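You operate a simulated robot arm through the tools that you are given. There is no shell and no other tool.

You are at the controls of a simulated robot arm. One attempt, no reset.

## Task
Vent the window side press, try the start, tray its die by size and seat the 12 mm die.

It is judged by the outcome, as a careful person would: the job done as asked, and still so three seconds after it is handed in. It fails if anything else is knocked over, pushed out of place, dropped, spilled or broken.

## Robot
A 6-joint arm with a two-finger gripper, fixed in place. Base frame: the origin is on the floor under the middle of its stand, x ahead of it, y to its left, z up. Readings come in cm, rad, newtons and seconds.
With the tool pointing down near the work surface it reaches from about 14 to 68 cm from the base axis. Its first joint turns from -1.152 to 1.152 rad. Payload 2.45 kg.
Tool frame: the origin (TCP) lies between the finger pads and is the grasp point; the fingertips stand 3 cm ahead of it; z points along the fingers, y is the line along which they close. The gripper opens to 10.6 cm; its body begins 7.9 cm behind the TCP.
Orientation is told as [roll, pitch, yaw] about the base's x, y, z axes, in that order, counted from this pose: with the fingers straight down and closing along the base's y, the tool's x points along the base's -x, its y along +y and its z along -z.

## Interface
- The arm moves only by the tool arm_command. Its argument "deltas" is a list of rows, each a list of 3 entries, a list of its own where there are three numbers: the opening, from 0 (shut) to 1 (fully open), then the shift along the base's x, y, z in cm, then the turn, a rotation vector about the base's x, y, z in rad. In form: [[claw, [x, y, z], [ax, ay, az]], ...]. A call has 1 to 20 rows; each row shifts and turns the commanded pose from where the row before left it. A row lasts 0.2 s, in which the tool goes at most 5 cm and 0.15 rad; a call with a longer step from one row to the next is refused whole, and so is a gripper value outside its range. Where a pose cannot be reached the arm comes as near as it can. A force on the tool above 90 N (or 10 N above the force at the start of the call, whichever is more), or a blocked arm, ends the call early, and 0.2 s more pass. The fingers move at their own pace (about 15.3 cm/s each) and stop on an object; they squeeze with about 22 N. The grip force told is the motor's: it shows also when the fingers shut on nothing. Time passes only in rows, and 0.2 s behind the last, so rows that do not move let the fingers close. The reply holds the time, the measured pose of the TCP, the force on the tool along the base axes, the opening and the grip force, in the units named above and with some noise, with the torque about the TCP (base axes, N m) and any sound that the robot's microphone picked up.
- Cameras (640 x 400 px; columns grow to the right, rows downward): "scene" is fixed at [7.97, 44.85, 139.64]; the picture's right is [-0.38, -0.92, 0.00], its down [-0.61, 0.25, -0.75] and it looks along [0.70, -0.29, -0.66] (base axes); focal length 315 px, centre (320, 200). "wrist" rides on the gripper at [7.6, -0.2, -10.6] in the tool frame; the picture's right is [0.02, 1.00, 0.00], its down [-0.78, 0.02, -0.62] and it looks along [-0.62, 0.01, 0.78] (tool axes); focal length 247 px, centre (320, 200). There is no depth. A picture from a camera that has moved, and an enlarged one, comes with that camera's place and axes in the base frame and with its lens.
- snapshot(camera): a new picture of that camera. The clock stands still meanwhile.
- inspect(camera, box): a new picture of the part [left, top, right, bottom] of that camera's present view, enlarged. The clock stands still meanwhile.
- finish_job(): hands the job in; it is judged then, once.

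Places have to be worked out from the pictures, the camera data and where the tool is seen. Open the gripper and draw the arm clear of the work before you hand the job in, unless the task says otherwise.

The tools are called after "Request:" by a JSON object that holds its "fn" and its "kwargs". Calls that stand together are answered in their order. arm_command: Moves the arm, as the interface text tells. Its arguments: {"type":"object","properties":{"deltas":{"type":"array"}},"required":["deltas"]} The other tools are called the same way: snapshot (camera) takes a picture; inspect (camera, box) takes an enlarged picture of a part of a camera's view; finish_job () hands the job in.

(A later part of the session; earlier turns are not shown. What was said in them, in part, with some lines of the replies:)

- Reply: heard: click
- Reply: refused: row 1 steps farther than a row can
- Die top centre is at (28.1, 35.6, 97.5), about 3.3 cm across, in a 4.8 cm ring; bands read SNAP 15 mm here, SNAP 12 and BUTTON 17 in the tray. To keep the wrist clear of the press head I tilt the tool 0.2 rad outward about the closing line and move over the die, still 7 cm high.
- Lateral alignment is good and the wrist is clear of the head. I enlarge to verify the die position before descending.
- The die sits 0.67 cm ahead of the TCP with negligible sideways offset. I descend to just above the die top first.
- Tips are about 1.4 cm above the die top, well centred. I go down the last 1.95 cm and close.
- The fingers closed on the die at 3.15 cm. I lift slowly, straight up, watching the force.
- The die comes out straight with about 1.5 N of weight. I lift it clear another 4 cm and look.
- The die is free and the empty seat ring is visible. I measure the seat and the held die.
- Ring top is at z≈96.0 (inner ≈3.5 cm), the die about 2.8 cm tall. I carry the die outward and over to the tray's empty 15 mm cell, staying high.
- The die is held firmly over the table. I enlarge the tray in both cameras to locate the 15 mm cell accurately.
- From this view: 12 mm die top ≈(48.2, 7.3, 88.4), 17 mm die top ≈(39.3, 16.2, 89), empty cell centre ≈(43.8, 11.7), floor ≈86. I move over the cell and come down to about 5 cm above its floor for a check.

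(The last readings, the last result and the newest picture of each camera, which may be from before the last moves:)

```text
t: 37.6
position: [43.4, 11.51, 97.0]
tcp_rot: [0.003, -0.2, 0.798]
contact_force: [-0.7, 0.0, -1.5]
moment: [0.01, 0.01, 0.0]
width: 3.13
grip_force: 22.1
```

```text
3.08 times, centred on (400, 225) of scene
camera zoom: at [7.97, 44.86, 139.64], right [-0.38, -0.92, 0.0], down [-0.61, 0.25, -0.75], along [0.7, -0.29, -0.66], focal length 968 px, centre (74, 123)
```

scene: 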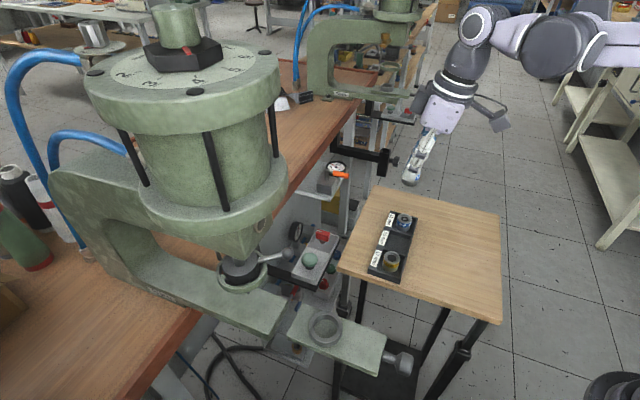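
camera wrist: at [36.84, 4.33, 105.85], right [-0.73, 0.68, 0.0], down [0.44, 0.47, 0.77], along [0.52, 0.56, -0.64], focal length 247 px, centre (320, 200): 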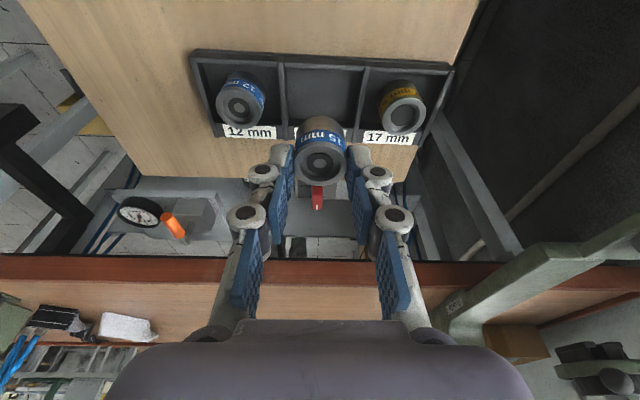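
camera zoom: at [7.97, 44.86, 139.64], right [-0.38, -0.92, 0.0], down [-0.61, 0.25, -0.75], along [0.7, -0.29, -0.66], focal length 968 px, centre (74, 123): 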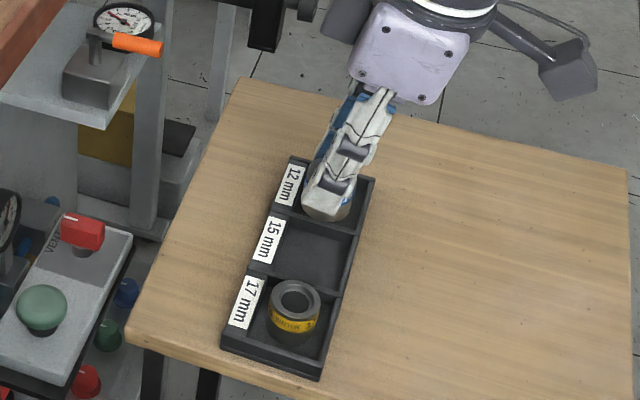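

I enlarge the tray in the wrist view to refine the cell position relative to the held die.

Request:
{"fn": "inspect", "kwargs": {"camera": "wrist", "box": [180, 30, 470, 200]}}

```text
2.21 times, centred on (325, 115) of wrist
camera zoom: at [36.84, 4.33, 105.85], right [-0.73, 0.68, 0.0], down [0.44, 0.47, 0.77], along [0.52, 0.56, -0.64], focal length 545 px, centre (309, 388)
```

zoom: 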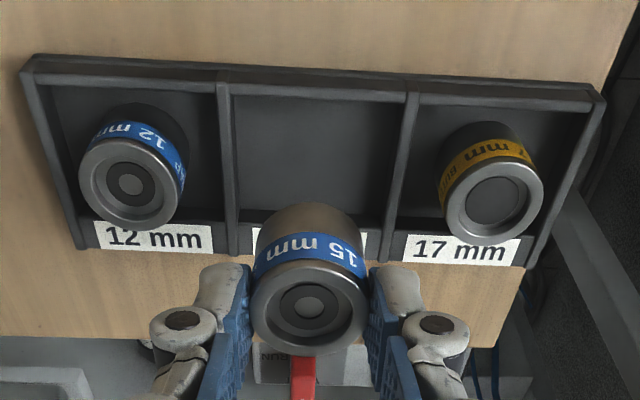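

The held die is directly over the empty 15 mm cell (both ≈(43.75, 11.7)). I lower it toward the floor, the last bit in small steps.

Request:
{"fn": "arm_command", "kwargs": {"deltas": [[0.1, [0, 0, -2.5], [0, 0, 0]], [0.1, [0, 0, -2], [0, 0, 0]], [0.1, [0, 0, -0.5], [0, 0, 0]], [0.1, [0, 0, 0], [0, 0, 0]]]}}

Request:
{"fn": "inspect", "kwargs": {"camera": "wrist", "box": [180, 30, 470, 220]}}

Request:
{"fn": "inspect", "kwargs": {"camera": "scene", "box": [360, 190, 440, 290]}}

```text
t: 38.6
position: [43.44, 11.24, 91.92]
tcp_rot: [0.001, -0.201, 0.798]
contact_force: [0.1, 1.0, -2.1]
moment: [-0.03, -0.02, 0.02]
width: 3.13
grip_force: 21.8
```

```text
2.11 times, centred on (325, 125) of wrist
camera zoom: at [36.91, 4.2, 100.77], right [-0.73, 0.68, 0.0], down [0.44, 0.47, 0.77], along [0.52, 0.56, -0.64], focal length 520 px, centre (310, 358)
```

zoom: 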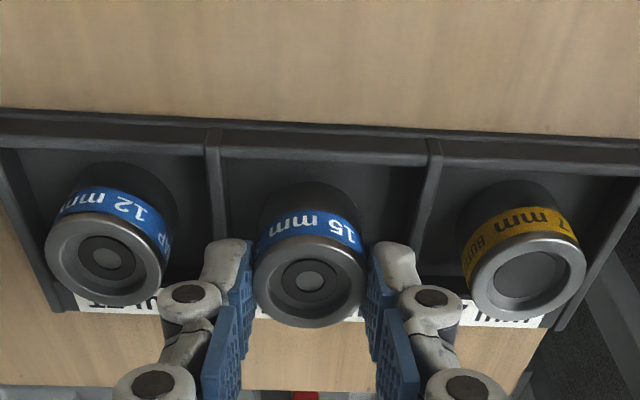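

```text
4.00 times, centred on (400, 240) of scene
camera zoom: at [7.97, 44.86, 139.64], right [-0.38, -0.92, 0.0], down [-0.61, 0.25, -0.75], along [0.7, -0.29, -0.66], focal length 1259 px, centre (0, 40)
```

zoom: 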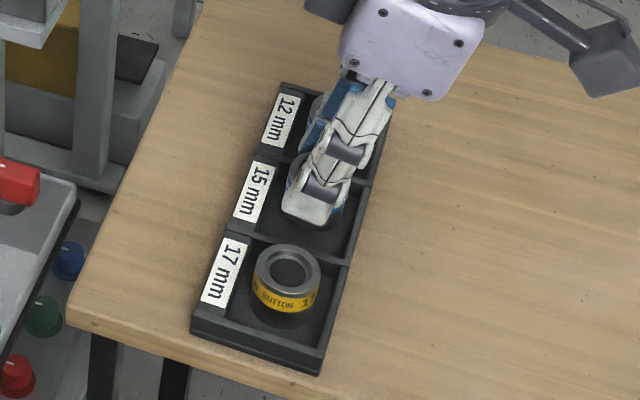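

The held die is now about half a centimetre above its neighbours' level. I lower in 0.2 cm steps until it touches.

Request:
{"fn": "arm_command", "kwargs": {"deltas": [[0.1, [0, 0, -0.2], [0, 0, 0]], [0.1, [0, 0, -0.2], [0, 0, 0]], [0.1, [0, 0, 0], [0, 0, 0]]]}}

Request:
{"fn": "inspect", "kwargs": {"camera": "wrist", "box": [180, 30, 470, 220]}}

```text
t: 39.4
position: [43.52, 11.29, 91.5]
tcp_rot: [0.002, -0.2, 0.797]
contact_force: [-0.3, -0.2, -1.0]
moment: [0.01, 0.04, -0.01]
width: 3.15
grip_force: 21.5
```

```text
2.11 times, centred on (325, 125) of wrist
camera zoom: at [36.91, 4.17, 100.36], right [-0.73, 0.68, 0.0], down [0.44, 0.47, 0.77], along [0.52, 0.56, -0.64], focal length 520 px, centre (310, 358)
```

zoom: 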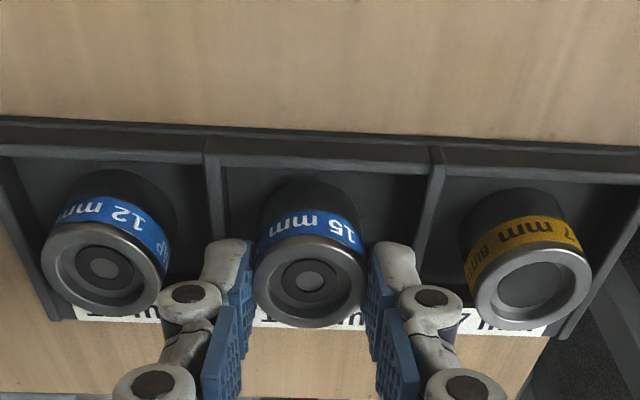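

Request:
{"fn": "arm_command", "kwargs": {"deltas": [[0.1, [0, 0, -0.15], [0, 0, 0]], [0.1, [0, 0, -0.15], [0, 0, 0]], [0.1, [0, 0, 0], [0, 0, 0]]]}}

Request:
{"fn": "inspect", "kwargs": {"camera": "wrist", "box": [180, 30, 470, 220]}}

```text
t: 40.2
position: [43.5, 11.17, 91.2]
tcp_rot: [0.003, -0.199, 0.797]
contact_force: [-0.1, -0.2, -2.0]
moment: [0.0, -0.01, -0.02]
width: 3.13
grip_force: 21.6
```

```text
2.11 times, centred on (325, 125) of wrist
camera zoom: at [36.89, 4.17, 100.07], right [-0.73, 0.68, 0.0], down [0.44, 0.47, 0.77], along [0.52, 0.56, -0.64], focal length 520 px, centre (310, 358)
```

zoom: 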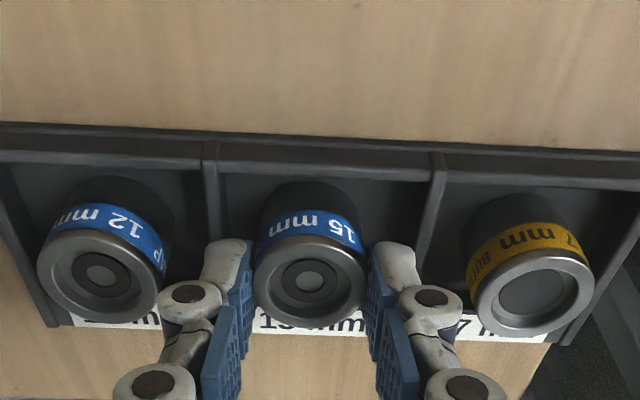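

Tops are nearly level now but no contact yet (force still −2 N, the die's weight). I continue in 0.15 cm steps.

Request:
{"fn": "arm_command", "kwargs": {"deltas": [[0.1, [0, 0, -0.15], [0, 0, 0]], [0.1, [0, 0, -0.15], [0, 0, 0]], [0.1, [0, 0, 0], [0, 0, 0]]]}}

```text
t: 41.0
position: [43.41, 11.21, 90.88]
tcp_rot: [0.001, -0.205, 0.798]
contact_force: [0.6, -0.3, 17.3]
moment: [0.05, -0.06, 0.04]
width: 3.14
grip_force: 22.5
```

Contact with the floor (17 N). I ease up 0.1 cm, open slowly and rise.

Request:
{"fn": "arm_command", "kwargs": {"deltas": [[0.1, [0, 0, 0.1], [0, 0, 0]], [0.3, [0, 0, 0], [0, 0, 0]], [0.38, [0, 0, 0], [0, 0, 0]], [0.42, [0, 0, 0], [0, 0, 0]], [0.42, [0, 0, 0.7], [0, 0, 0]], [0.42, [0, 0, 1.5], [0, 0, 0]], [0.42, [0, 0, 3], [0, 0, 0]], [0.42, [0, 0, 0], [0, 0, 0]]]}}

Request:
{"fn": "snapshot", "kwargs": {"camera": "wrist"}}

Request:
{"fn": "inspect", "kwargs": {"camera": "scene", "box": [360, 190, 440, 290]}}

```text
t: 42.8
position: [43.47, 11.32, 96.32]
tcp_rot: [0.002, -0.2, 0.798]
contact_force: [0.0, 0.2, -0.2]
moment: [0.0, 0.0, 0.0]
width: 4.43
grip_force: 0.1
```

```text
taken
camera wrist: at [36.84, 4.27, 105.12], right [-0.73, 0.68, 0.0], down [0.44, 0.47, 0.77], along [0.52, 0.56, -0.64], focal length 247 px, centre (320, 200)
```

wrist: 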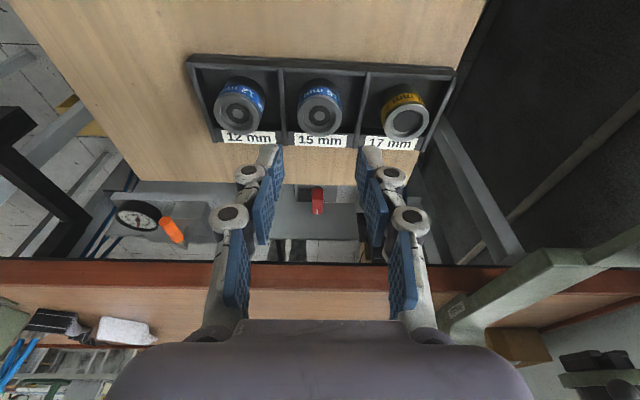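

```text
4.00 times, centred on (400, 240) of scene
camera zoom: at [7.97, 44.85, 139.64], right [-0.38, -0.92, 0.0], down [-0.61, 0.25, -0.75], along [0.7, -0.29, -0.66], focal length 1259 px, centre (0, 40)
```

zoom: 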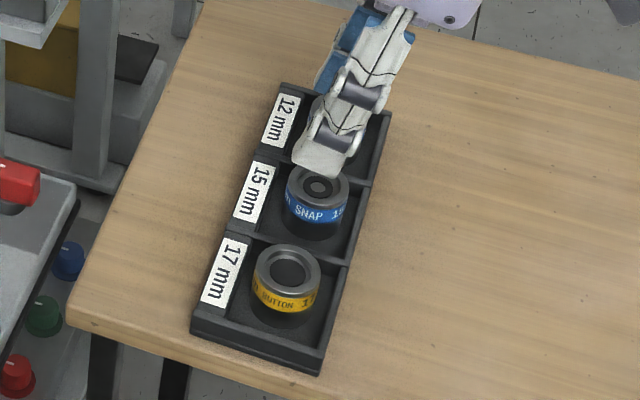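

The 15 mm die stands in its cell. Next the 12 mm die: I shift along the tray to above it and check alignment.

Request:
{"fn": "arm_command", "kwargs": {"deltas": [[0.45, [2.2, -2.2, 0], [0, 0, 0]], [0.45, [2.15, -2.15, 0], [0, 0, 0]], [0.45, [0, 0, 0], [0, 0, 0]]]}}

Request:
{"fn": "snapshot", "kwargs": {"camera": "wrist"}}

Request:
{"fn": "inspect", "kwargs": {"camera": "wrist", "box": [240, 40, 400, 180]}}

Request:
{"fn": "inspect", "kwargs": {"camera": "scene", "box": [360, 190, 440, 290]}}

```text
t: 43.6
position: [47.75, 6.91, 96.46]
tcp_rot: [0.003, -0.202, 0.799]
contact_force: [0.3, 0.0, 0.2]
moment: [-0.02, -0.03, 0.01]
width: 4.76
grip_force: 0.0
```

```text
taken
camera wrist: at [41.29, -0.12, 105.12], right [-0.73, 0.68, 0.0], down [0.44, 0.47, 0.77], along [0.52, 0.56, -0.64], focal length 247 px, centre (320, 200)
```

wrist: 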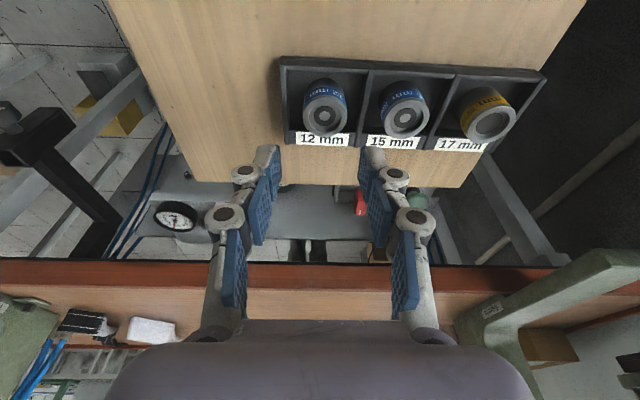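

```text
2.86 times, centred on (320, 110) of wrist
camera zoom: at [41.29, -0.12, 105.12], right [-0.73, 0.68, 0.0], down [0.44, 0.47, 0.77], along [0.52, 0.56, -0.64], focal length 706 px, centre (320, 457)
```

zoom: 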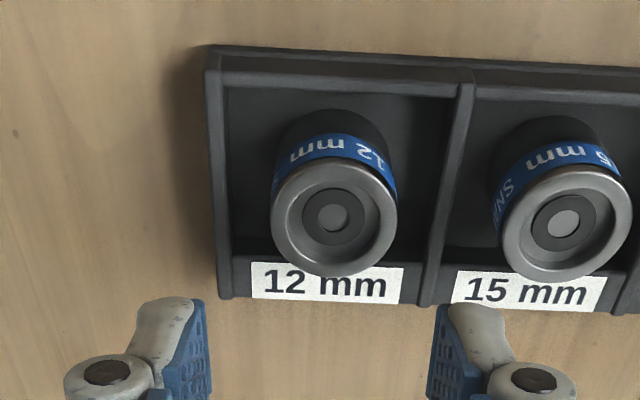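

```text
4.00 times, centred on (400, 240) of scene
camera zoom: at [7.97, 44.85, 139.64], right [-0.38, -0.92, 0.0], down [-0.61, 0.25, -0.75], along [0.7, -0.29, -0.66], focal length 1259 px, centre (0, 40)
```

zoom: 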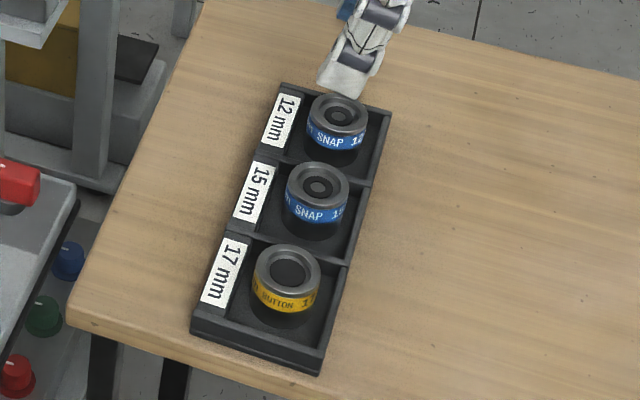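

The 12 mm die is about 0.28 cm to the side and 0.55 cm ahead of the TCP. I correct sideways and descend to grasp height (TCP ≈ 90.9), then close.

Request:
{"fn": "arm_command", "kwargs": {"deltas": [[0.42, [-0.2, 0.2, -2], [0, 0, 0]], [0.42, [0, 0, -1.6], [0, 0, 0]], [0.42, [0, 0, 0], [0, 0, 0]]]}}

Request:
{"fn": "inspect", "kwargs": {"camera": "wrist", "box": [220, 40, 420, 220]}}

Request:
{"fn": "inspect", "kwargs": {"camera": "scene", "box": [360, 190, 440, 290]}}

```text
t: 44.4
position: [47.49, 7.14, 92.62]
tcp_rot: [0.002, -0.201, 0.797]
contact_force: [0.6, -0.5, -0.5]
moment: [-0.01, -0.02, 0.0]
width: 4.47
grip_force: 0.1
```

```text
2.22 times, centred on (320, 130) of wrist
camera zoom: at [40.92, 0.06, 101.49], right [-0.73, 0.68, 0.0], down [0.44, 0.47, 0.77], along [0.52, 0.56, -0.64], focal length 549 px, centre (320, 356)
```

zoom: 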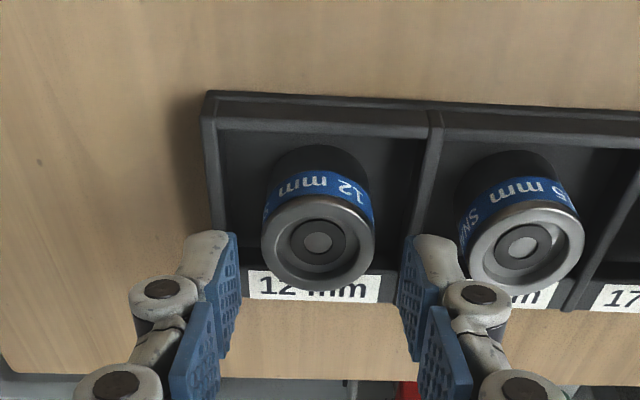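

```text
4.00 times, centred on (400, 240) of scene
camera zoom: at [7.97, 44.85, 139.64], right [-0.38, -0.92, 0.0], down [-0.61, 0.25, -0.75], along [0.7, -0.29, -0.66], focal length 1259 px, centre (0, 40)
```

zoom: 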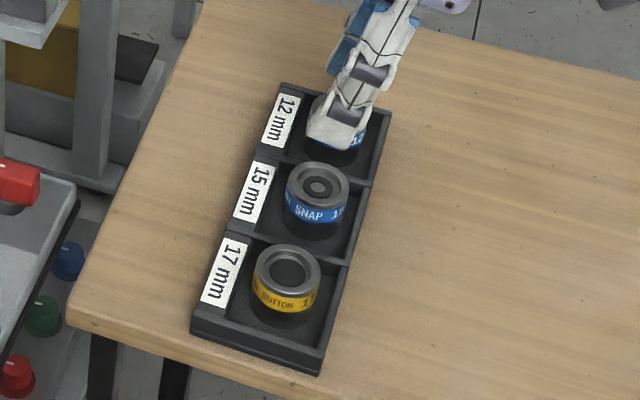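

Centred laterally, clear of the 15 mm die. I lower 1.7 cm and close on the 12 mm die.

Request:
{"fn": "arm_command", "kwargs": {"deltas": [[0.42, [0.08, 0.08, -1], [0, 0, 0]], [0.42, [0, 0, -0.7], [0, 0, 0]], [0.42, [0, 0, 0], [0, 0, 0]], [0.3, [0, 0, 0], [0, 0, 0]], [0.15, [0, 0, 0], [0, 0, 0]], [0.1, [0, 0, 0], [0, 0, 0]], [0.1, [0, 0, 0], [0, 0, 0]]]}}

Request:
{"fn": "inspect", "kwargs": {"camera": "wrist", "box": [220, 40, 420, 220]}}

```text
t: 46.0
position: [47.51, 7.05, 90.83]
tcp_rot: [0.002, -0.202, 0.799]
contact_force: [1.3, 0.3, 0.5]
moment: [-0.02, -0.01, 0.01]
width: 3.12
grip_force: 21.8
```

```text
2.22 times, centred on (320, 130) of wrist
camera zoom: at [40.99, 0.05, 99.75], right [-0.73, 0.68, 0.0], down [0.44, 0.47, 0.77], along [0.52, 0.56, -0.64], focal length 549 px, centre (320, 356)
```

zoom: 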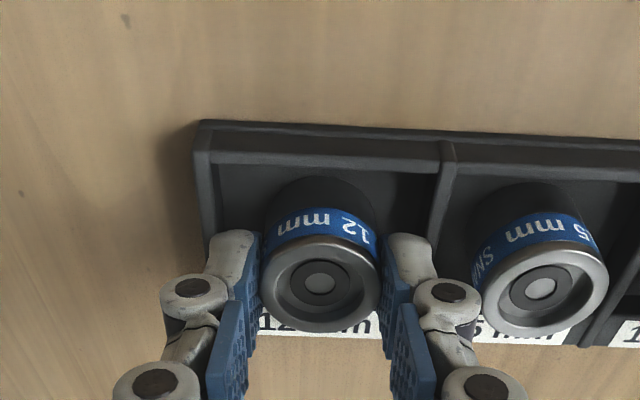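

The 12 mm die is gripped at 3.12 cm. I lift it straight up and first check it is held well.

Request:
{"fn": "arm_command", "kwargs": {"deltas": [[0.1, [0, 0, 0.5], [0, 0, 0]], [0.1, [0, 0, 1], [0, 0, 0]], [0.1, [0, 0, 2], [0, 0, 0]], [0.1, [0, 0, 3], [0, 0, 0]], [0.1, [0, 0, 4], [0, 0, 0]], [0.1, [0, 0, 3], [0, 0, 0]], [0.1, [0, 0, 3], [0, 0, 0]], [0.1, [0, 0, 0], [0, 0, 0]]]}}

Request:
{"fn": "snapshot", "kwargs": {"camera": "wrist"}}

Request:
{"fn": "inspect", "kwargs": {"camera": "scene", "box": [360, 120, 460, 290]}}

```text
t: 47.8
position: [47.38, 7.09, 107.52]
tcp_rot: [0.001, -0.199, 0.798]
contact_force: [0.2, -1.2, -1.5]
moment: [-0.02, 0.0, -0.02]
width: 3.14
grip_force: 21.9
```

```text
taken
camera wrist: at [40.83, 0.11, 116.4], right [-0.73, 0.68, 0.0], down [0.44, 0.47, 0.77], along [0.52, 0.56, -0.64], focal length 247 px, centre (320, 200)
```

wrist: 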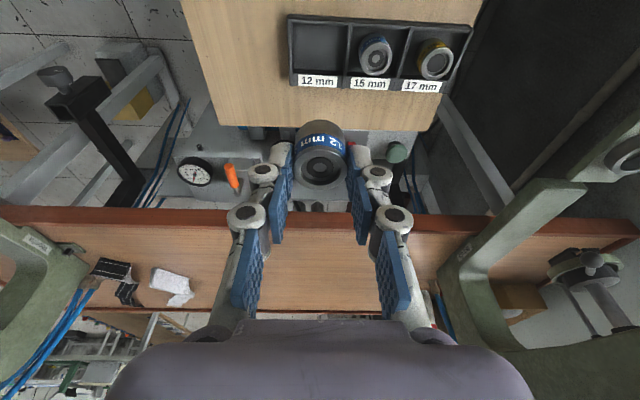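

```text
2.35 times, centred on (410, 205) of scene
camera zoom: at [7.97, 44.86, 139.64], right [-0.38, -0.92, 0.0], down [-0.61, 0.25, -0.75], along [0.7, -0.29, -0.66], focal length 740 px, centre (108, 188)
```

zoom: 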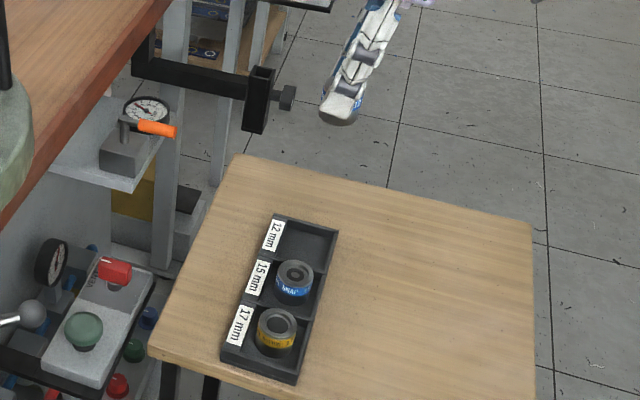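

The 12 mm die is held well and the tray is undisturbed. I carry it back to the slide, arriving on the outer side of the empty seat at height.

Request:
{"fn": "arm_command", "kwargs": {"deltas": [[0.1, [-2.4, 2.85, 0], [0, 0, 0]], [0.1, [-2.8, 3.35, 0], [0, 0, 0]], [0.1, [-2.8, 3.35, 0], [0, 0, 0]], [0.1, [-2.8, 3.35, 0], [0, 0, 0]], [0.1, [-2.8, 3.35, 0], [0, 0, 0]], [0.1, [-2.8, 3.35, 0], [0, 0, 0]], [0.1, [-2.8, 3.35, 0], [0, 0, 0]], [0.1, [-2.75, 3.14, 0], [0, 0, 0]], [0.1, [1, 1, 0], [0, 0, 0]], [0.1, [1, 1, -1], [0, 0, 0]], [0.1, [0, 0, 0], [0, 0, 0]]]}}

Request:
{"fn": "snapshot", "kwargs": {"camera": "wrist"}}

Request:
{"fn": "inspect", "kwargs": {"camera": "wrist", "box": [260, 50, 380, 210]}}

Request:
{"fn": "inspect", "kwargs": {"camera": "scene", "box": [270, 240, 390, 350]}}

```text
t: 50.2
position: [27.76, 35.22, 106.34]
tcp_rot: [0.001, -0.202, 0.796]
contact_force: [-0.2, 0.4, -1.2]
moment: [0.02, 0.02, 0.0]
width: 3.11
grip_force: 21.8
```

```text
taken
camera wrist: at [21.15, 28.26, 115.16], right [-0.73, 0.68, 0.0], down [0.44, 0.47, 0.77], along [0.52, 0.56, -0.64], focal length 247 px, centre (320, 200)
```

wrist: 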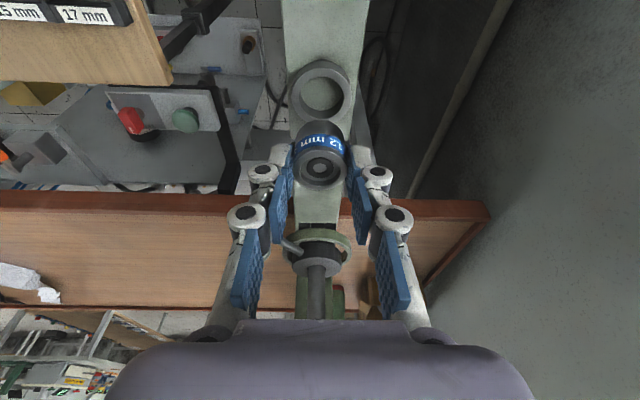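

```text
2.50 times, centred on (320, 130) of wrist
camera zoom: at [21.15, 28.26, 115.16], right [-0.73, 0.68, 0.0], down [0.44, 0.47, 0.77], along [0.52, 0.56, -0.64], focal length 617 px, centre (320, 375)
```

zoom: 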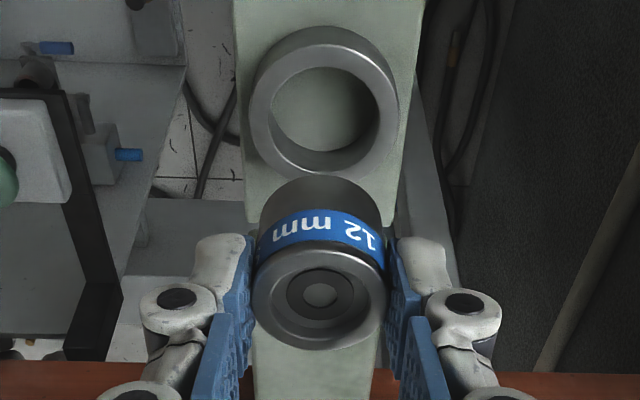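

```text
3.64 times, centred on (330, 295) of scene
camera zoom: at [7.97, 44.86, 139.64], right [-0.38, -0.92, 0.0], down [-0.61, 0.25, -0.75], along [0.7, -0.29, -0.66], focal length 1144 px, centre (284, -146)
```

zoom: 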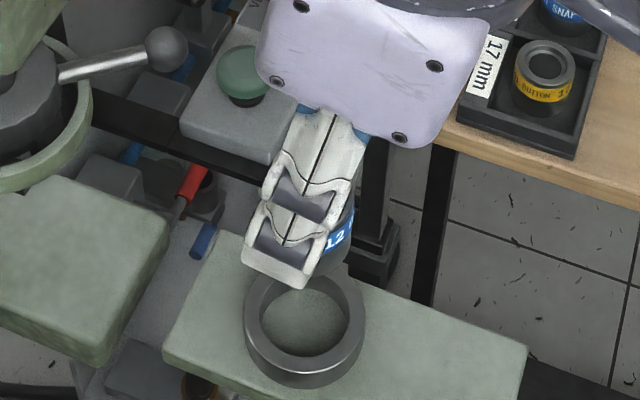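

I need precise alignment (about 0.17 cm radial clearance), so I enlarge the held die and the seat ring separately.

Request:
{"fn": "inspect", "kwargs": {"camera": "wrist", "box": [285, 130, 355, 195]}}

Request:
{"fn": "inspect", "kwargs": {"camera": "wrist", "box": [285, 55, 355, 130]}}

Request:
{"fn": "inspect", "kwargs": {"camera": "scene", "box": [300, 290, 350, 345]}}

```text
6.15 times, centred on (320, 162) of wrist
camera zoom: at [21.15, 28.26, 115.16], right [-0.73, 0.68, 0.0], down [0.44, 0.47, 0.77], along [0.52, 0.56, -0.64], focal length 1520 px, centre (320, 431)
```

zoom: 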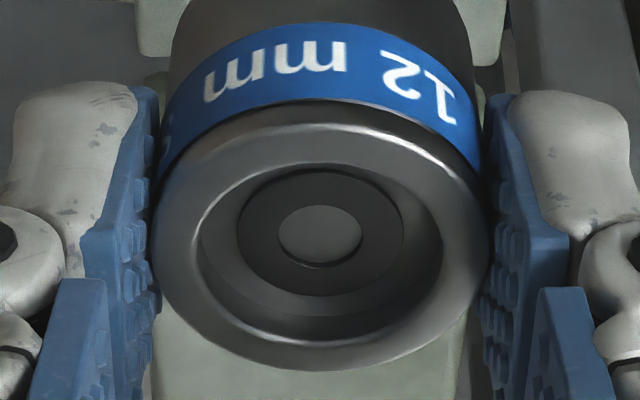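

```text
5.33 times, centred on (320, 92) of wrist
camera zoom: at [21.15, 28.26, 115.16], right [-0.73, 0.68, 0.0], down [0.44, 0.47, 0.77], along [0.52, 0.56, -0.64], focal length 1317 px, centre (320, 773)
```

zoom: 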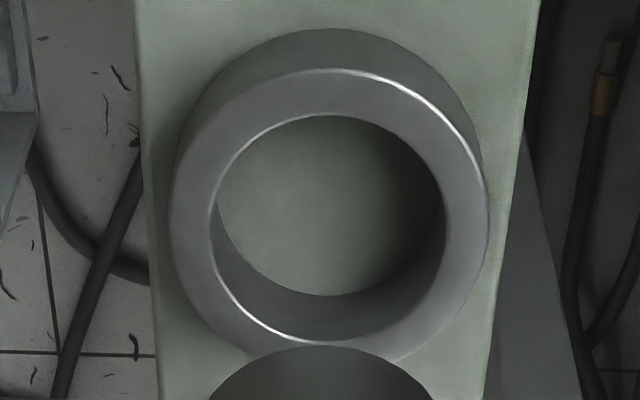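

```text
7.27 times, centred on (325, 318) of scene
camera zoom: at [7.97, 44.86, 139.64], right [-0.38, -0.92, 0.0], down [-0.61, 0.25, -0.75], along [0.7, -0.29, -0.66], focal length 2289 px, centre (284, -654)
```

zoom: 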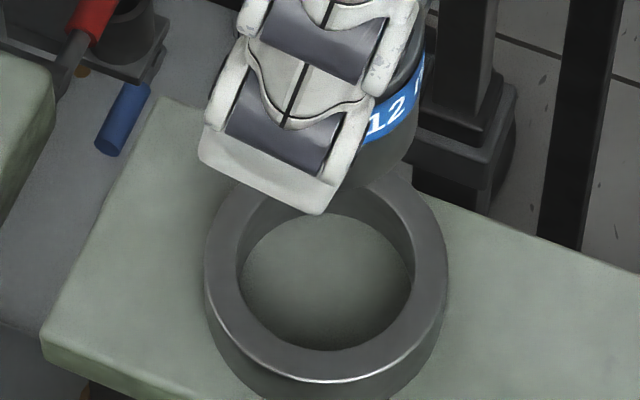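

Ring height is about 1.4 cm, so the die bottom clears the ring at TCP z≈101.3. I lower to 101.8, with the die just above the ring, to compare the two circles at nearly the same height.

Request:
{"fn": "arm_command", "kwargs": {"deltas": [[0.1, [0, 0, -2], [0, 0, 0]], [0.1, [0, 0, -2], [0, 0, 0]], [0.1, [0, 0, -0.5], [0, 0, 0]], [0.1, [0, 0, 0], [0, 0, 0]]]}}

Request:
{"fn": "inspect", "kwargs": {"camera": "wrist", "box": [275, 90, 365, 190]}}

Request:
{"fn": "inspect", "kwargs": {"camera": "scene", "box": [300, 300, 350, 345]}}

```text
t: 51.2
position: [27.61, 35.23, 101.74]
tcp_rot: [0.001, -0.201, 0.798]
contact_force: [0.7, -0.6, -3.2]
moment: [0.0, 0.01, 0.01]
width: 3.13
grip_force: 22.2
```

```text
4.00 times, centred on (320, 140) of wrist
camera zoom: at [21.16, 28.22, 110.67], right [-0.73, 0.68, 0.0], down [0.44, 0.47, 0.77], along [0.52, 0.56, -0.64], focal length 988 px, centre (320, 440)
```

zoom: 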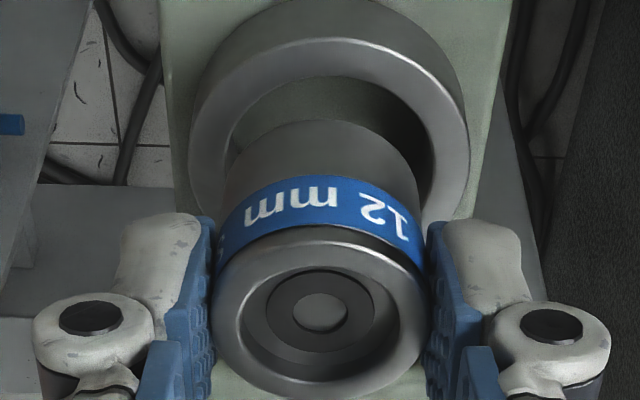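

```text
8.89 times, centred on (325, 322) of scene
camera zoom: at [7.97, 44.86, 139.64], right [-0.38, -0.92, 0.0], down [-0.61, 0.25, -0.75], along [0.7, -0.29, -0.66], focal length 2798 px, centre (276, -889)
```

zoom: 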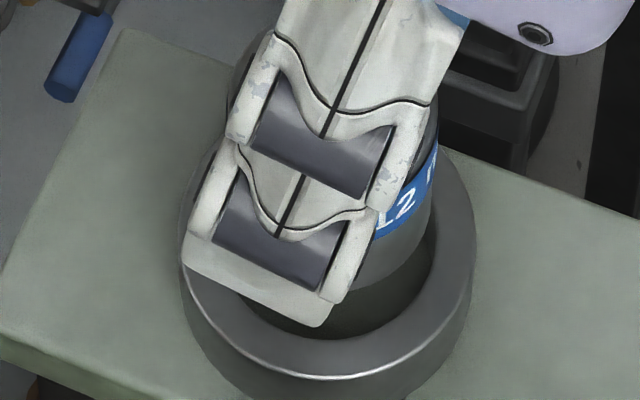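

The die looks about 0.14 cm left of the ring centre in this view. I enlarge further in both cameras to measure the remaining offsets.

Request:
{"fn": "inspect", "kwargs": {"camera": "scene", "box": [312, 308, 344, 340]}}

Request:
{"fn": "inspect", "kwargs": {"camera": "wrist", "box": [283, 92, 363, 150]}}

```text
12.50 times, centred on (328, 324) of scene
camera zoom: at [7.97, 44.86, 139.64], right [-0.38, -0.92, 0.0], down [-0.61, 0.25, -0.75], along [0.7, -0.29, -0.66], focal length 3934 px, centre (220, -1350)
```

zoom: 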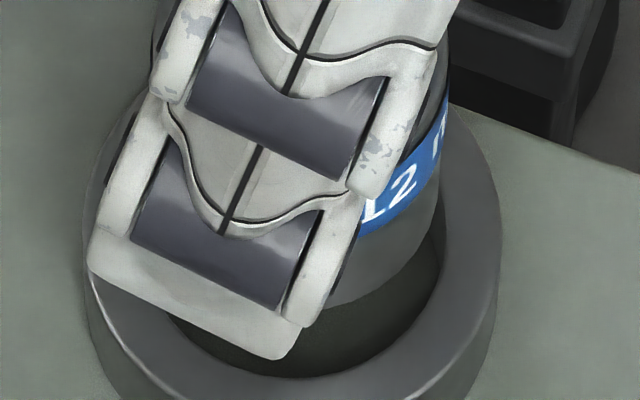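

```text
6.90 times, centred on (323, 121) of wrist
camera zoom: at [21.16, 28.22, 110.67], right [-0.73, 0.68, 0.0], down [0.44, 0.47, 0.77], along [0.52, 0.56, -0.64], focal length 1703 px, centre (299, 745)
```

zoom: 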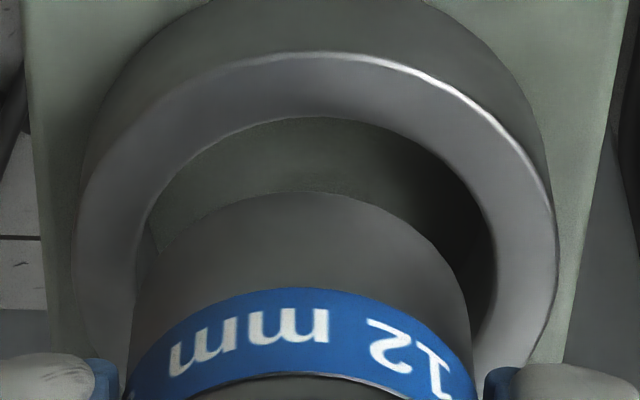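

Combining both views: die bottom is ~0.9 cm above the ring, fore-aft error ≈0, sideways error ≈0.14 cm. I correct sideways, then lower 0.6 cm and re-measure.

Request:
{"fn": "arm_command", "kwargs": {"deltas": [[0.1, [-0.08, 0.12, 0], [0, 0, 0]], [0.1, [0, 0, -0.3], [0, 0, 0]], [0.1, [0, 0, -0.3], [0, 0, 0]], [0.1, [0, 0, 0], [0, 0, 0]]]}}

Request:
{"fn": "inspect", "kwargs": {"camera": "scene", "box": [312, 308, 344, 340]}}

Request:
{"fn": "inspect", "kwargs": {"camera": "wrist", "box": [283, 92, 363, 150]}}

```text
t: 52.2
position: [27.58, 35.36, 101.26]
tcp_rot: [0.002, -0.2, 0.798]
contact_force: [-0.3, 0.5, -3.0]
moment: [0.02, 0.01, -0.02]
width: 3.14
grip_force: 21.6
```

```text
12.50 times, centred on (328, 324) of scene
camera zoom: at [7.97, 44.86, 139.64], right [-0.38, -0.92, 0.0], down [-0.61, 0.25, -0.75], along [0.7, -0.29, -0.66], focal length 3934 px, centre (220, -1350)
```

zoom: 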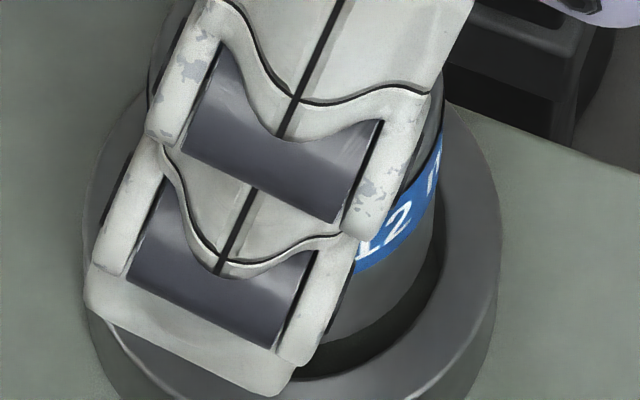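

```text
6.90 times, centred on (323, 121) of wrist
camera zoom: at [21.05, 28.31, 110.13], right [-0.73, 0.68, 0.0], down [0.44, 0.47, 0.77], along [0.52, 0.56, -0.64], focal length 1703 px, centre (299, 745)
```

zoom: 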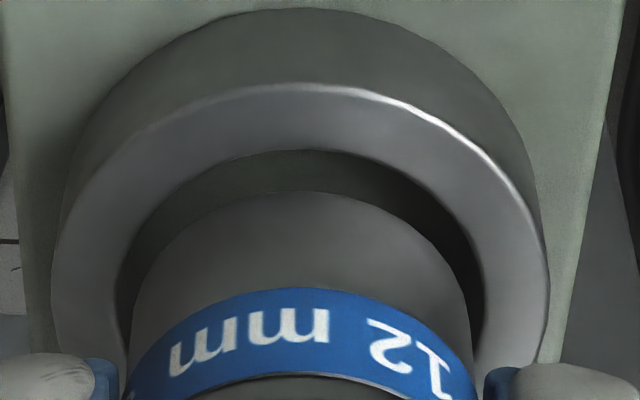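

Now centred sideways (both ≈300 px) and nearly so in the scene view. I lower in 0.15 cm steps to enter the ring, watching the force.

Request:
{"fn": "arm_command", "kwargs": {"deltas": [[0.1, [0.02, 0.02, -0.15], [0, 0, 0]], [0.1, [0, 0, -0.15], [0, 0, 0]], [0.1, [0, 0, -0.15], [0, 0, 0]], [0.1, [0, 0, 0], [0, 0, 0]]]}}

Request:
{"fn": "inspect", "kwargs": {"camera": "scene", "box": [312, 308, 344, 340]}}

Request:
{"fn": "inspect", "kwargs": {"camera": "wrist", "box": [283, 92, 363, 150]}}

```text
t: 53.2
position: [27.54, 35.38, 100.93]
tcp_rot: [0.002, -0.2, 0.8]
contact_force: [0.8, 1.6, -2.1]
moment: [0.02, 0.0, -0.01]
width: 3.13
grip_force: 21.8
```

```text
12.50 times, centred on (328, 324) of scene
camera zoom: at [7.97, 44.86, 139.64], right [-0.38, -0.92, 0.0], down [-0.61, 0.25, -0.75], along [0.7, -0.29, -0.66], focal length 3934 px, centre (220, -1350)
```

zoom: 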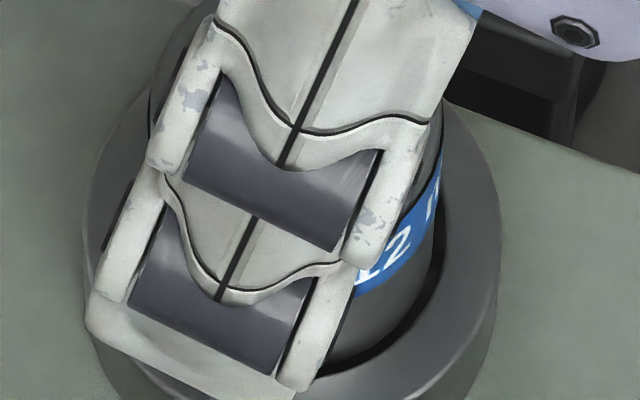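

```text
6.90 times, centred on (323, 121) of wrist
camera zoom: at [21.01, 28.33, 109.68], right [-0.73, 0.68, 0.0], down [0.44, 0.47, 0.77], along [0.52, 0.56, -0.64], focal length 1703 px, centre (299, 745)
```

zoom: 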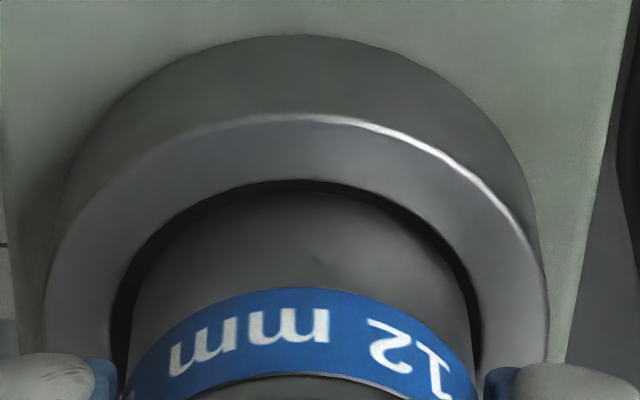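

The die is at the ring mouth with an even gap all round and no contact. I continue down in small steps.

Request:
{"fn": "arm_command", "kwargs": {"deltas": [[0.1, [0, 0, -0.15], [0, 0, 0]], [0.1, [0, 0, -0.15], [0, 0, 0]], [0.1, [0, 0, -0.15], [0, 0, 0]], [0.1, [0, 0, 0], [0, 0, 0]]]}}

Request:
{"fn": "inspect", "kwargs": {"camera": "scene", "box": [312, 308, 344, 340]}}

Request:
{"fn": "inspect", "kwargs": {"camera": "wrist", "box": [283, 92, 363, 150]}}

```text
t: 54.2
position: [27.64, 35.4, 100.54]
tcp_rot: [0.0, -0.201, 0.798]
contact_force: [0.1, 0.0, -2.2]
moment: [-0.01, 0.02, 0.05]
width: 3.13
grip_force: 22.1
```

```text
12.50 times, centred on (328, 324) of scene
camera zoom: at [7.97, 44.86, 139.64], right [-0.38, -0.92, 0.0], down [-0.61, 0.25, -0.75], along [0.7, -0.29, -0.66], focal length 3934 px, centre (220, -1350)
```

zoom: 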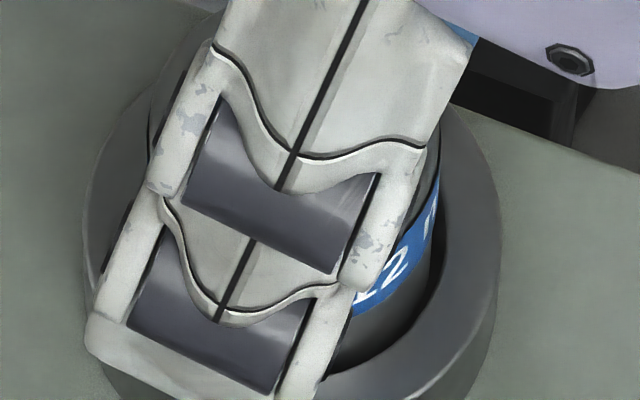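

```text
6.90 times, centred on (323, 121) of wrist
camera zoom: at [21.02, 28.34, 109.24], right [-0.73, 0.68, 0.0], down [0.44, 0.47, 0.77], along [0.52, 0.56, -0.64], focal length 1703 px, centre (299, 745)
```

zoom: 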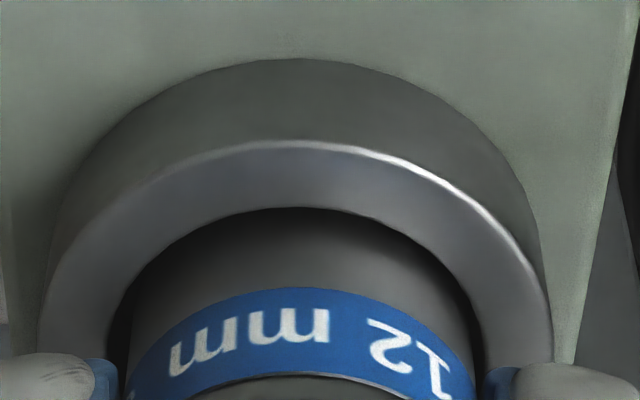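

The die has entered the ring freely. I keep lowering until it touches the bottom.

Request:
{"fn": "arm_command", "kwargs": {"deltas": [[0.1, [0, 0, -0.15], [0, 0, 0]], [0.1, [0, 0, -0.15], [0, 0, 0]], [0.1, [0, 0, -0.1], [0, 0, 0]], [0.1, [0, 0, 0], [0, 0, 0]]]}}

Request:
{"fn": "inspect", "kwargs": {"camera": "wrist", "box": [275, 90, 365, 190]}}

```text
t: 55.2
position: [27.59, 35.52, 100.11]
tcp_rot: [0.001, -0.201, 0.798]
contact_force: [-0.7, -0.4, -1.9]
moment: [0.01, -0.04, -0.02]
width: 3.11
grip_force: 21.9
```

```text
4.00 times, centred on (320, 140) of wrist
camera zoom: at [21.1, 28.36, 108.81], right [-0.73, 0.68, 0.0], down [0.44, 0.47, 0.77], along [0.52, 0.56, -0.64], focal length 988 px, centre (320, 440)
```

zoom: 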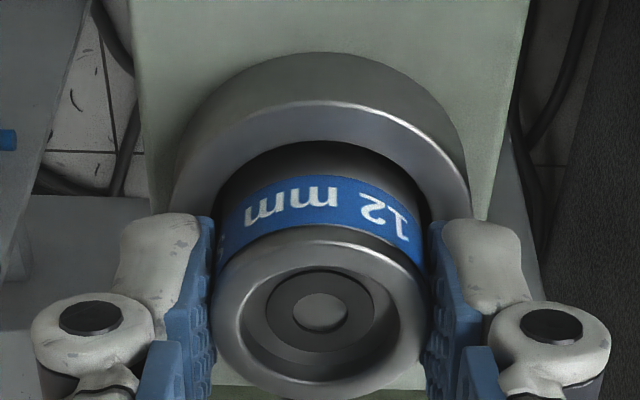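

Request:
{"fn": "arm_command", "kwargs": {"deltas": [[0.1, [0, 0, -0.1], [0, 0, 0]], [0.1, [0, 0, -0.05], [0, 0, 0]], [0.1, [0, 0, 0], [0, 0, 0]]]}}

```text
t: 56.0
position: [27.62, 35.41, 99.83]
tcp_rot: [0.0, -0.201, 0.797]
contact_force: [0.3, -0.1, -2.5]
moment: [0.02, 0.03, 0.0]
width: 3.13
grip_force: 21.9
```

No contact yet at 99.85 (force still just the die's weight). I continue in 0.08 cm steps.

Request:
{"fn": "arm_command", "kwargs": {"deltas": [[0.1, [0, 0, -0.08], [0, 0, 0]], [0.1, [0, 0, -0.08], [0, 0, 0]], [0.1, [0, 0, 0], [0, 0, 0]]]}}

Request:
{"fn": "inspect", "kwargs": {"camera": "wrist", "box": [275, 90, 365, 190]}}

Request:
{"fn": "inspect", "kwargs": {"camera": "scene", "box": [300, 300, 350, 345]}}

```text
t: 56.8
position: [27.66, 35.47, 99.76]
tcp_rot: [0.003, -0.201, 0.797]
contact_force: [0.4, -0.1, -2.3]
moment: [-0.03, 0.03, -0.03]
width: 3.15
grip_force: 22.3
```

```text
4.00 times, centred on (320, 140) of wrist
camera zoom: at [21.05, 28.32, 108.48], right [-0.73, 0.68, 0.0], down [0.44, 0.47, 0.77], along [0.52, 0.56, -0.64], focal length 988 px, centre (320, 440)
```

zoom: 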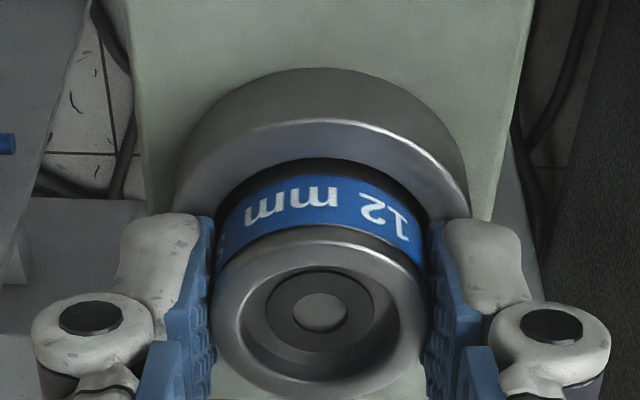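

```text
8.89 times, centred on (325, 322) of scene
camera zoom: at [7.97, 44.86, 139.64], right [-0.38, -0.92, 0.0], down [-0.61, 0.25, -0.75], along [0.7, -0.29, -0.66], focal length 2798 px, centre (276, -889)
```

zoom: 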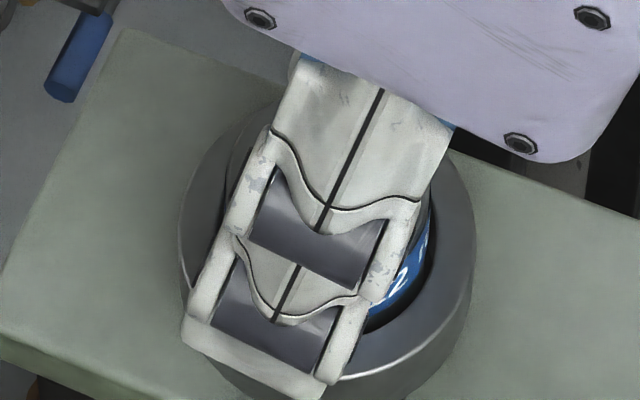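

Request:
{"fn": "arm_command", "kwargs": {"deltas": [[0.1, [0, 0, -0.08], [0, 0, 0]], [0.1, [0, 0, -0.07], [0, 0, 0]], [0.1, [0, 0, 0], [0, 0, 0]]]}}

```text
t: 57.6
position: [27.59, 35.4, 99.7]
tcp_rot: [0.002, -0.203, 0.798]
contact_force: [-0.9, 0.2, 32.6]
moment: [-0.17, 0.12, -0.03]
width: 3.12
grip_force: 21.5
```

Firm contact (33 N): the die is bottomed in the seat. I ease up 0.12 cm, open gently and rise straight up.

Request:
{"fn": "arm_command", "kwargs": {"deltas": [[0.1, [0, 0, 0.12], [0, 0, 0]], [0.29, [0, 0, 0], [0, 0, 0]], [0.33, [0, 0, 0], [0, 0, 0]], [0.4, [0, 0, 0], [0, 0, 0]], [0.45, [0, 0, 0], [0, 0, 0]], [0.45, [0, 0, 0.6], [0, 0, 0]], [0.45, [0, 0, 1.4], [0, 0, 0]], [0.45, [0, 0, 3], [0, 0, 0]], [0.45, [0, 0, 3], [0, 0, 0]], [0.45, [0, 0, 0], [0, 0, 0]]]}}

Request:
{"fn": "snapshot", "kwargs": {"camera": "wrist"}}

Request:
{"fn": "inspect", "kwargs": {"camera": "wrist", "box": [270, 40, 370, 160]}}

Request:
{"fn": "inspect", "kwargs": {"camera": "scene", "box": [290, 290, 360, 350]}}

```text
t: 59.8
position: [27.56, 35.61, 107.83]
tcp_rot: [0.003, -0.2, 0.799]
contact_force: [0.2, 0.0, -0.5]
moment: [0.02, 0.01, -0.01]
width: 4.75
grip_force: 0.0
```

```text
taken
camera wrist: at [21.06, 28.54, 116.64], right [-0.73, 0.68, 0.0], down [0.44, 0.47, 0.77], along [0.52, 0.56, -0.64], focal length 247 px, centre (320, 200)
```

wrist: 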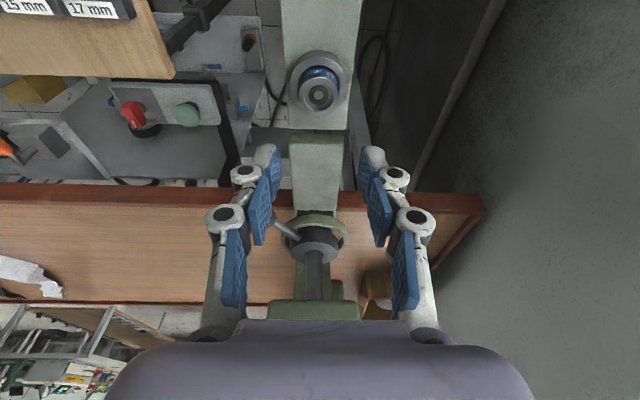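

```text
3.33 times, centred on (320, 100) of wrist
camera zoom: at [21.06, 28.54, 116.64], right [-0.73, 0.68, 0.0], down [0.44, 0.47, 0.77], along [0.52, 0.56, -0.64], focal length 823 px, centre (320, 533)
```

zoom: 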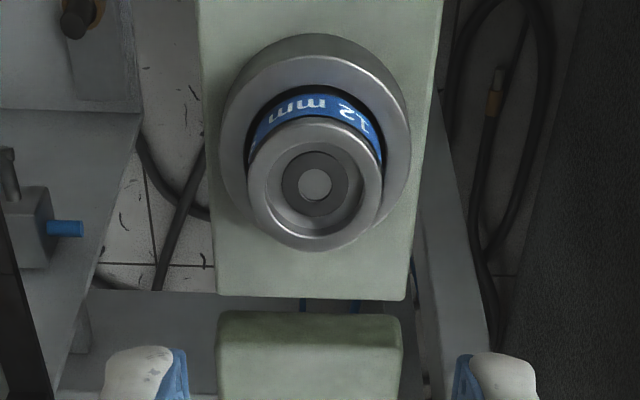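

```text
6.67 times, centred on (325, 320) of scene
camera zoom: at [7.97, 44.85, 139.64], right [-0.38, -0.92, 0.0], down [-0.61, 0.25, -0.75], along [0.7, -0.29, -0.66], focal length 2098 px, centre (287, -600)
```

zoom: 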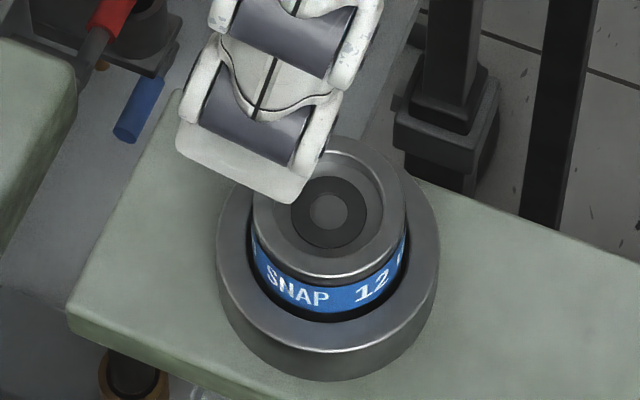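

The 12 mm die sits flat in the seat ring, just as the 15 mm one did, and the fingers are clear. I retreat outward and up, untilt, open the gripper and move away from the work, then check everything.

Request:
{"fn": "arm_command", "kwargs": {"deltas": [[0.45, [-2.5, -2.5, 2], [0, 0, 0]], [0.45, [-2.5, -2.5, 2], [0, 0, 0]], [0.6, [-2, -2.5, 2], [-0.0716, 0.0698, 0]], [0.8, [0.5, -4.2, 1], [-0.0716, 0.0698, 0]], [1, [0.5, -4.2, 1], [0, 0, 0]], [1, [0.5, -4.2, 1], [0, 0, 0]], [1, [0.5, -4.2, 1], [0, 0, 0]], [1, [0, 0, 0], [0, 0, 0]]]}}

Request:
{"fn": "snapshot", "kwargs": {"camera": "scene"}}

Request:
{"fn": "inspect", "kwargs": {"camera": "scene", "box": [200, 200, 350, 350]}}

Request:
{"fn": "inspect", "kwargs": {"camera": "scene", "box": [340, 190, 440, 290]}}

Request:
{"fn": "inspect", "kwargs": {"camera": "scene", "box": [290, 290, 360, 350]}}

```text
t: 61.6
position: [22.84, 11.21, 117.53]
tcp_rot: [0.003, -0.002, 0.799]
contact_force: [0.1, 0.5, -0.6]
moment: [-0.01, -0.04, -0.02]
width: 10.58
grip_force: 0.0
```

```text
taken
```

scene: 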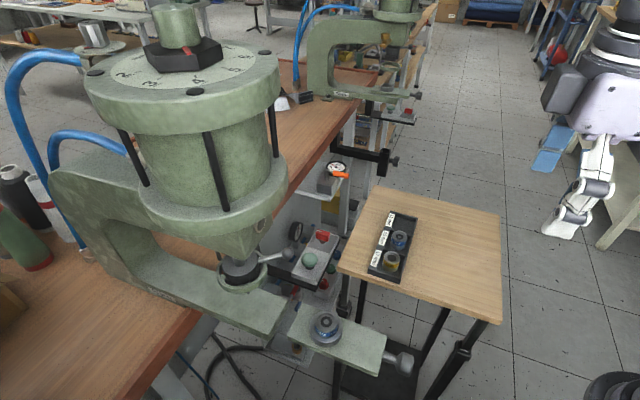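

```text
2.67 times, centred on (275, 275) of scene
camera zoom: at [7.97, 44.85, 139.64], right [-0.38, -0.92, 0.0], down [-0.61, 0.25, -0.75], along [0.7, -0.29, -0.66], focal length 839 px, centre (440, 0)
```

zoom: 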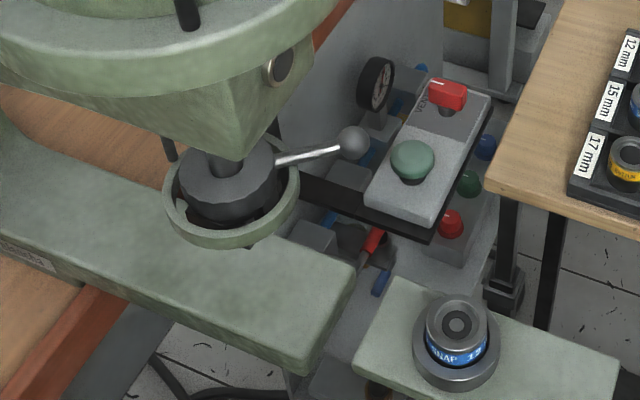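

```text
4.00 times, centred on (390, 240) of scene
camera zoom: at [7.97, 44.85, 139.64], right [-0.38, -0.92, 0.0], down [-0.61, 0.25, -0.75], along [0.7, -0.29, -0.66], focal length 1259 px, centre (40, 40)
```

zoom: 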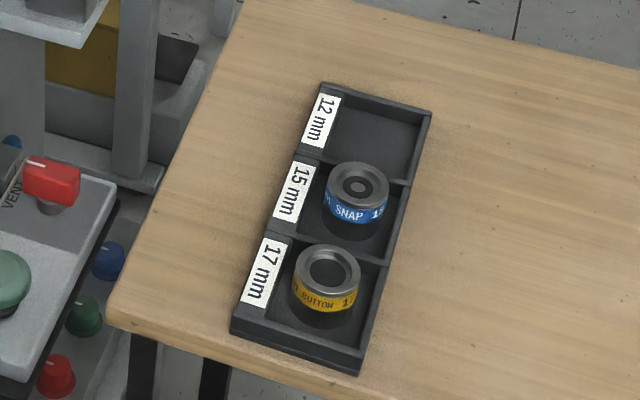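

```text
6.67 times, centred on (325, 320) of scene
camera zoom: at [7.97, 44.85, 139.64], right [-0.38, -0.92, 0.0], down [-0.61, 0.25, -0.75], along [0.7, -0.29, -0.66], focal length 2098 px, centre (287, -600)
```

zoom: 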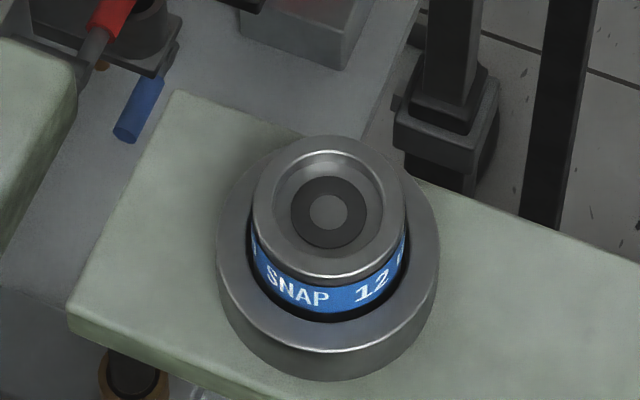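

Everything looks in order: knob at VENT, pilot lamp out, ram down, 15 mm die in its cell, 12 mm die seated, arm clear. One last look at the gauge and labels.

Request:
{"fn": "inspect", "kwargs": {"camera": "scene", "box": [285, 210, 345, 260]}}

Request:
{"fn": "inspect", "kwargs": {"camera": "scene", "box": [300, 60, 440, 190]}}

```text
8.00 times, centred on (315, 235) of scene
camera zoom: at [7.97, 44.85, 139.64], right [-0.38, -0.92, 0.0], down [-0.61, 0.25, -0.75], along [0.7, -0.29, -0.66], focal length 2518 px, centre (360, -80)
```

zoom: 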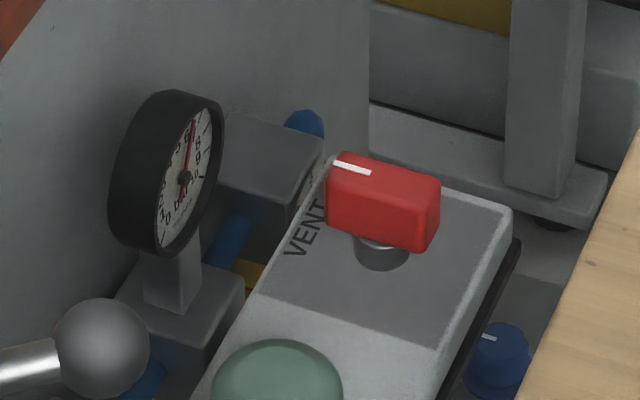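

```text
3.08 times, centred on (370, 125) of scene
camera zoom: at [7.97, 44.85, 139.64], right [-0.38, -0.92, 0.0], down [-0.61, 0.25, -0.75], along [0.7, -0.29, -0.66], focal length 968 px, centre (166, 431)
```

zoom: 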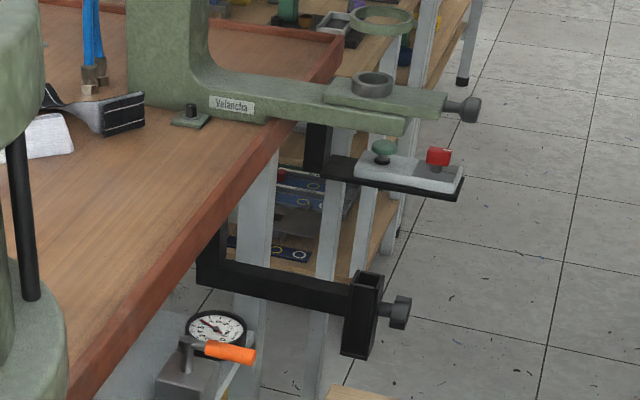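

The far press has its own separate box, so the right press was treated: it is vented, the start was tried with no response, the 15 mm die is in its cell and the 12 mm die is seated. I hand the job in.

Request:
{"fn": "finish_job", "kwargs": {}}

```text
The job is handed in.
```

The job is handed in, and all four steps on the window side press are done.

- **Which press:** the near one. A window shows behind it, and its pilot lamp responded to its own control box; the far press has a separate box.
- **Vented:** the red knob is at VENT. The pilot lamp went out and the ram sank under its own weight. The gauge beside the box still reads about 6 bar, so I take it to be on the supply side.
- **Start tried:** I pressed the green mushroom button on the same box. It clicked and the press did not move.
- **15 mm die:** it came out of the press and is standing in the tray's 15 mm cell.
- **12 mm die:** it is seated in the ring. I lowered it until it met firm contact of about 33 N, and it now sits as the 15 mm die did.

In the last pictures the slide plate looked about 0.1 cm further out than at the start, possibly from pressing the die home. Nothing else looked out of place, and the arm was clear with the gripper open.
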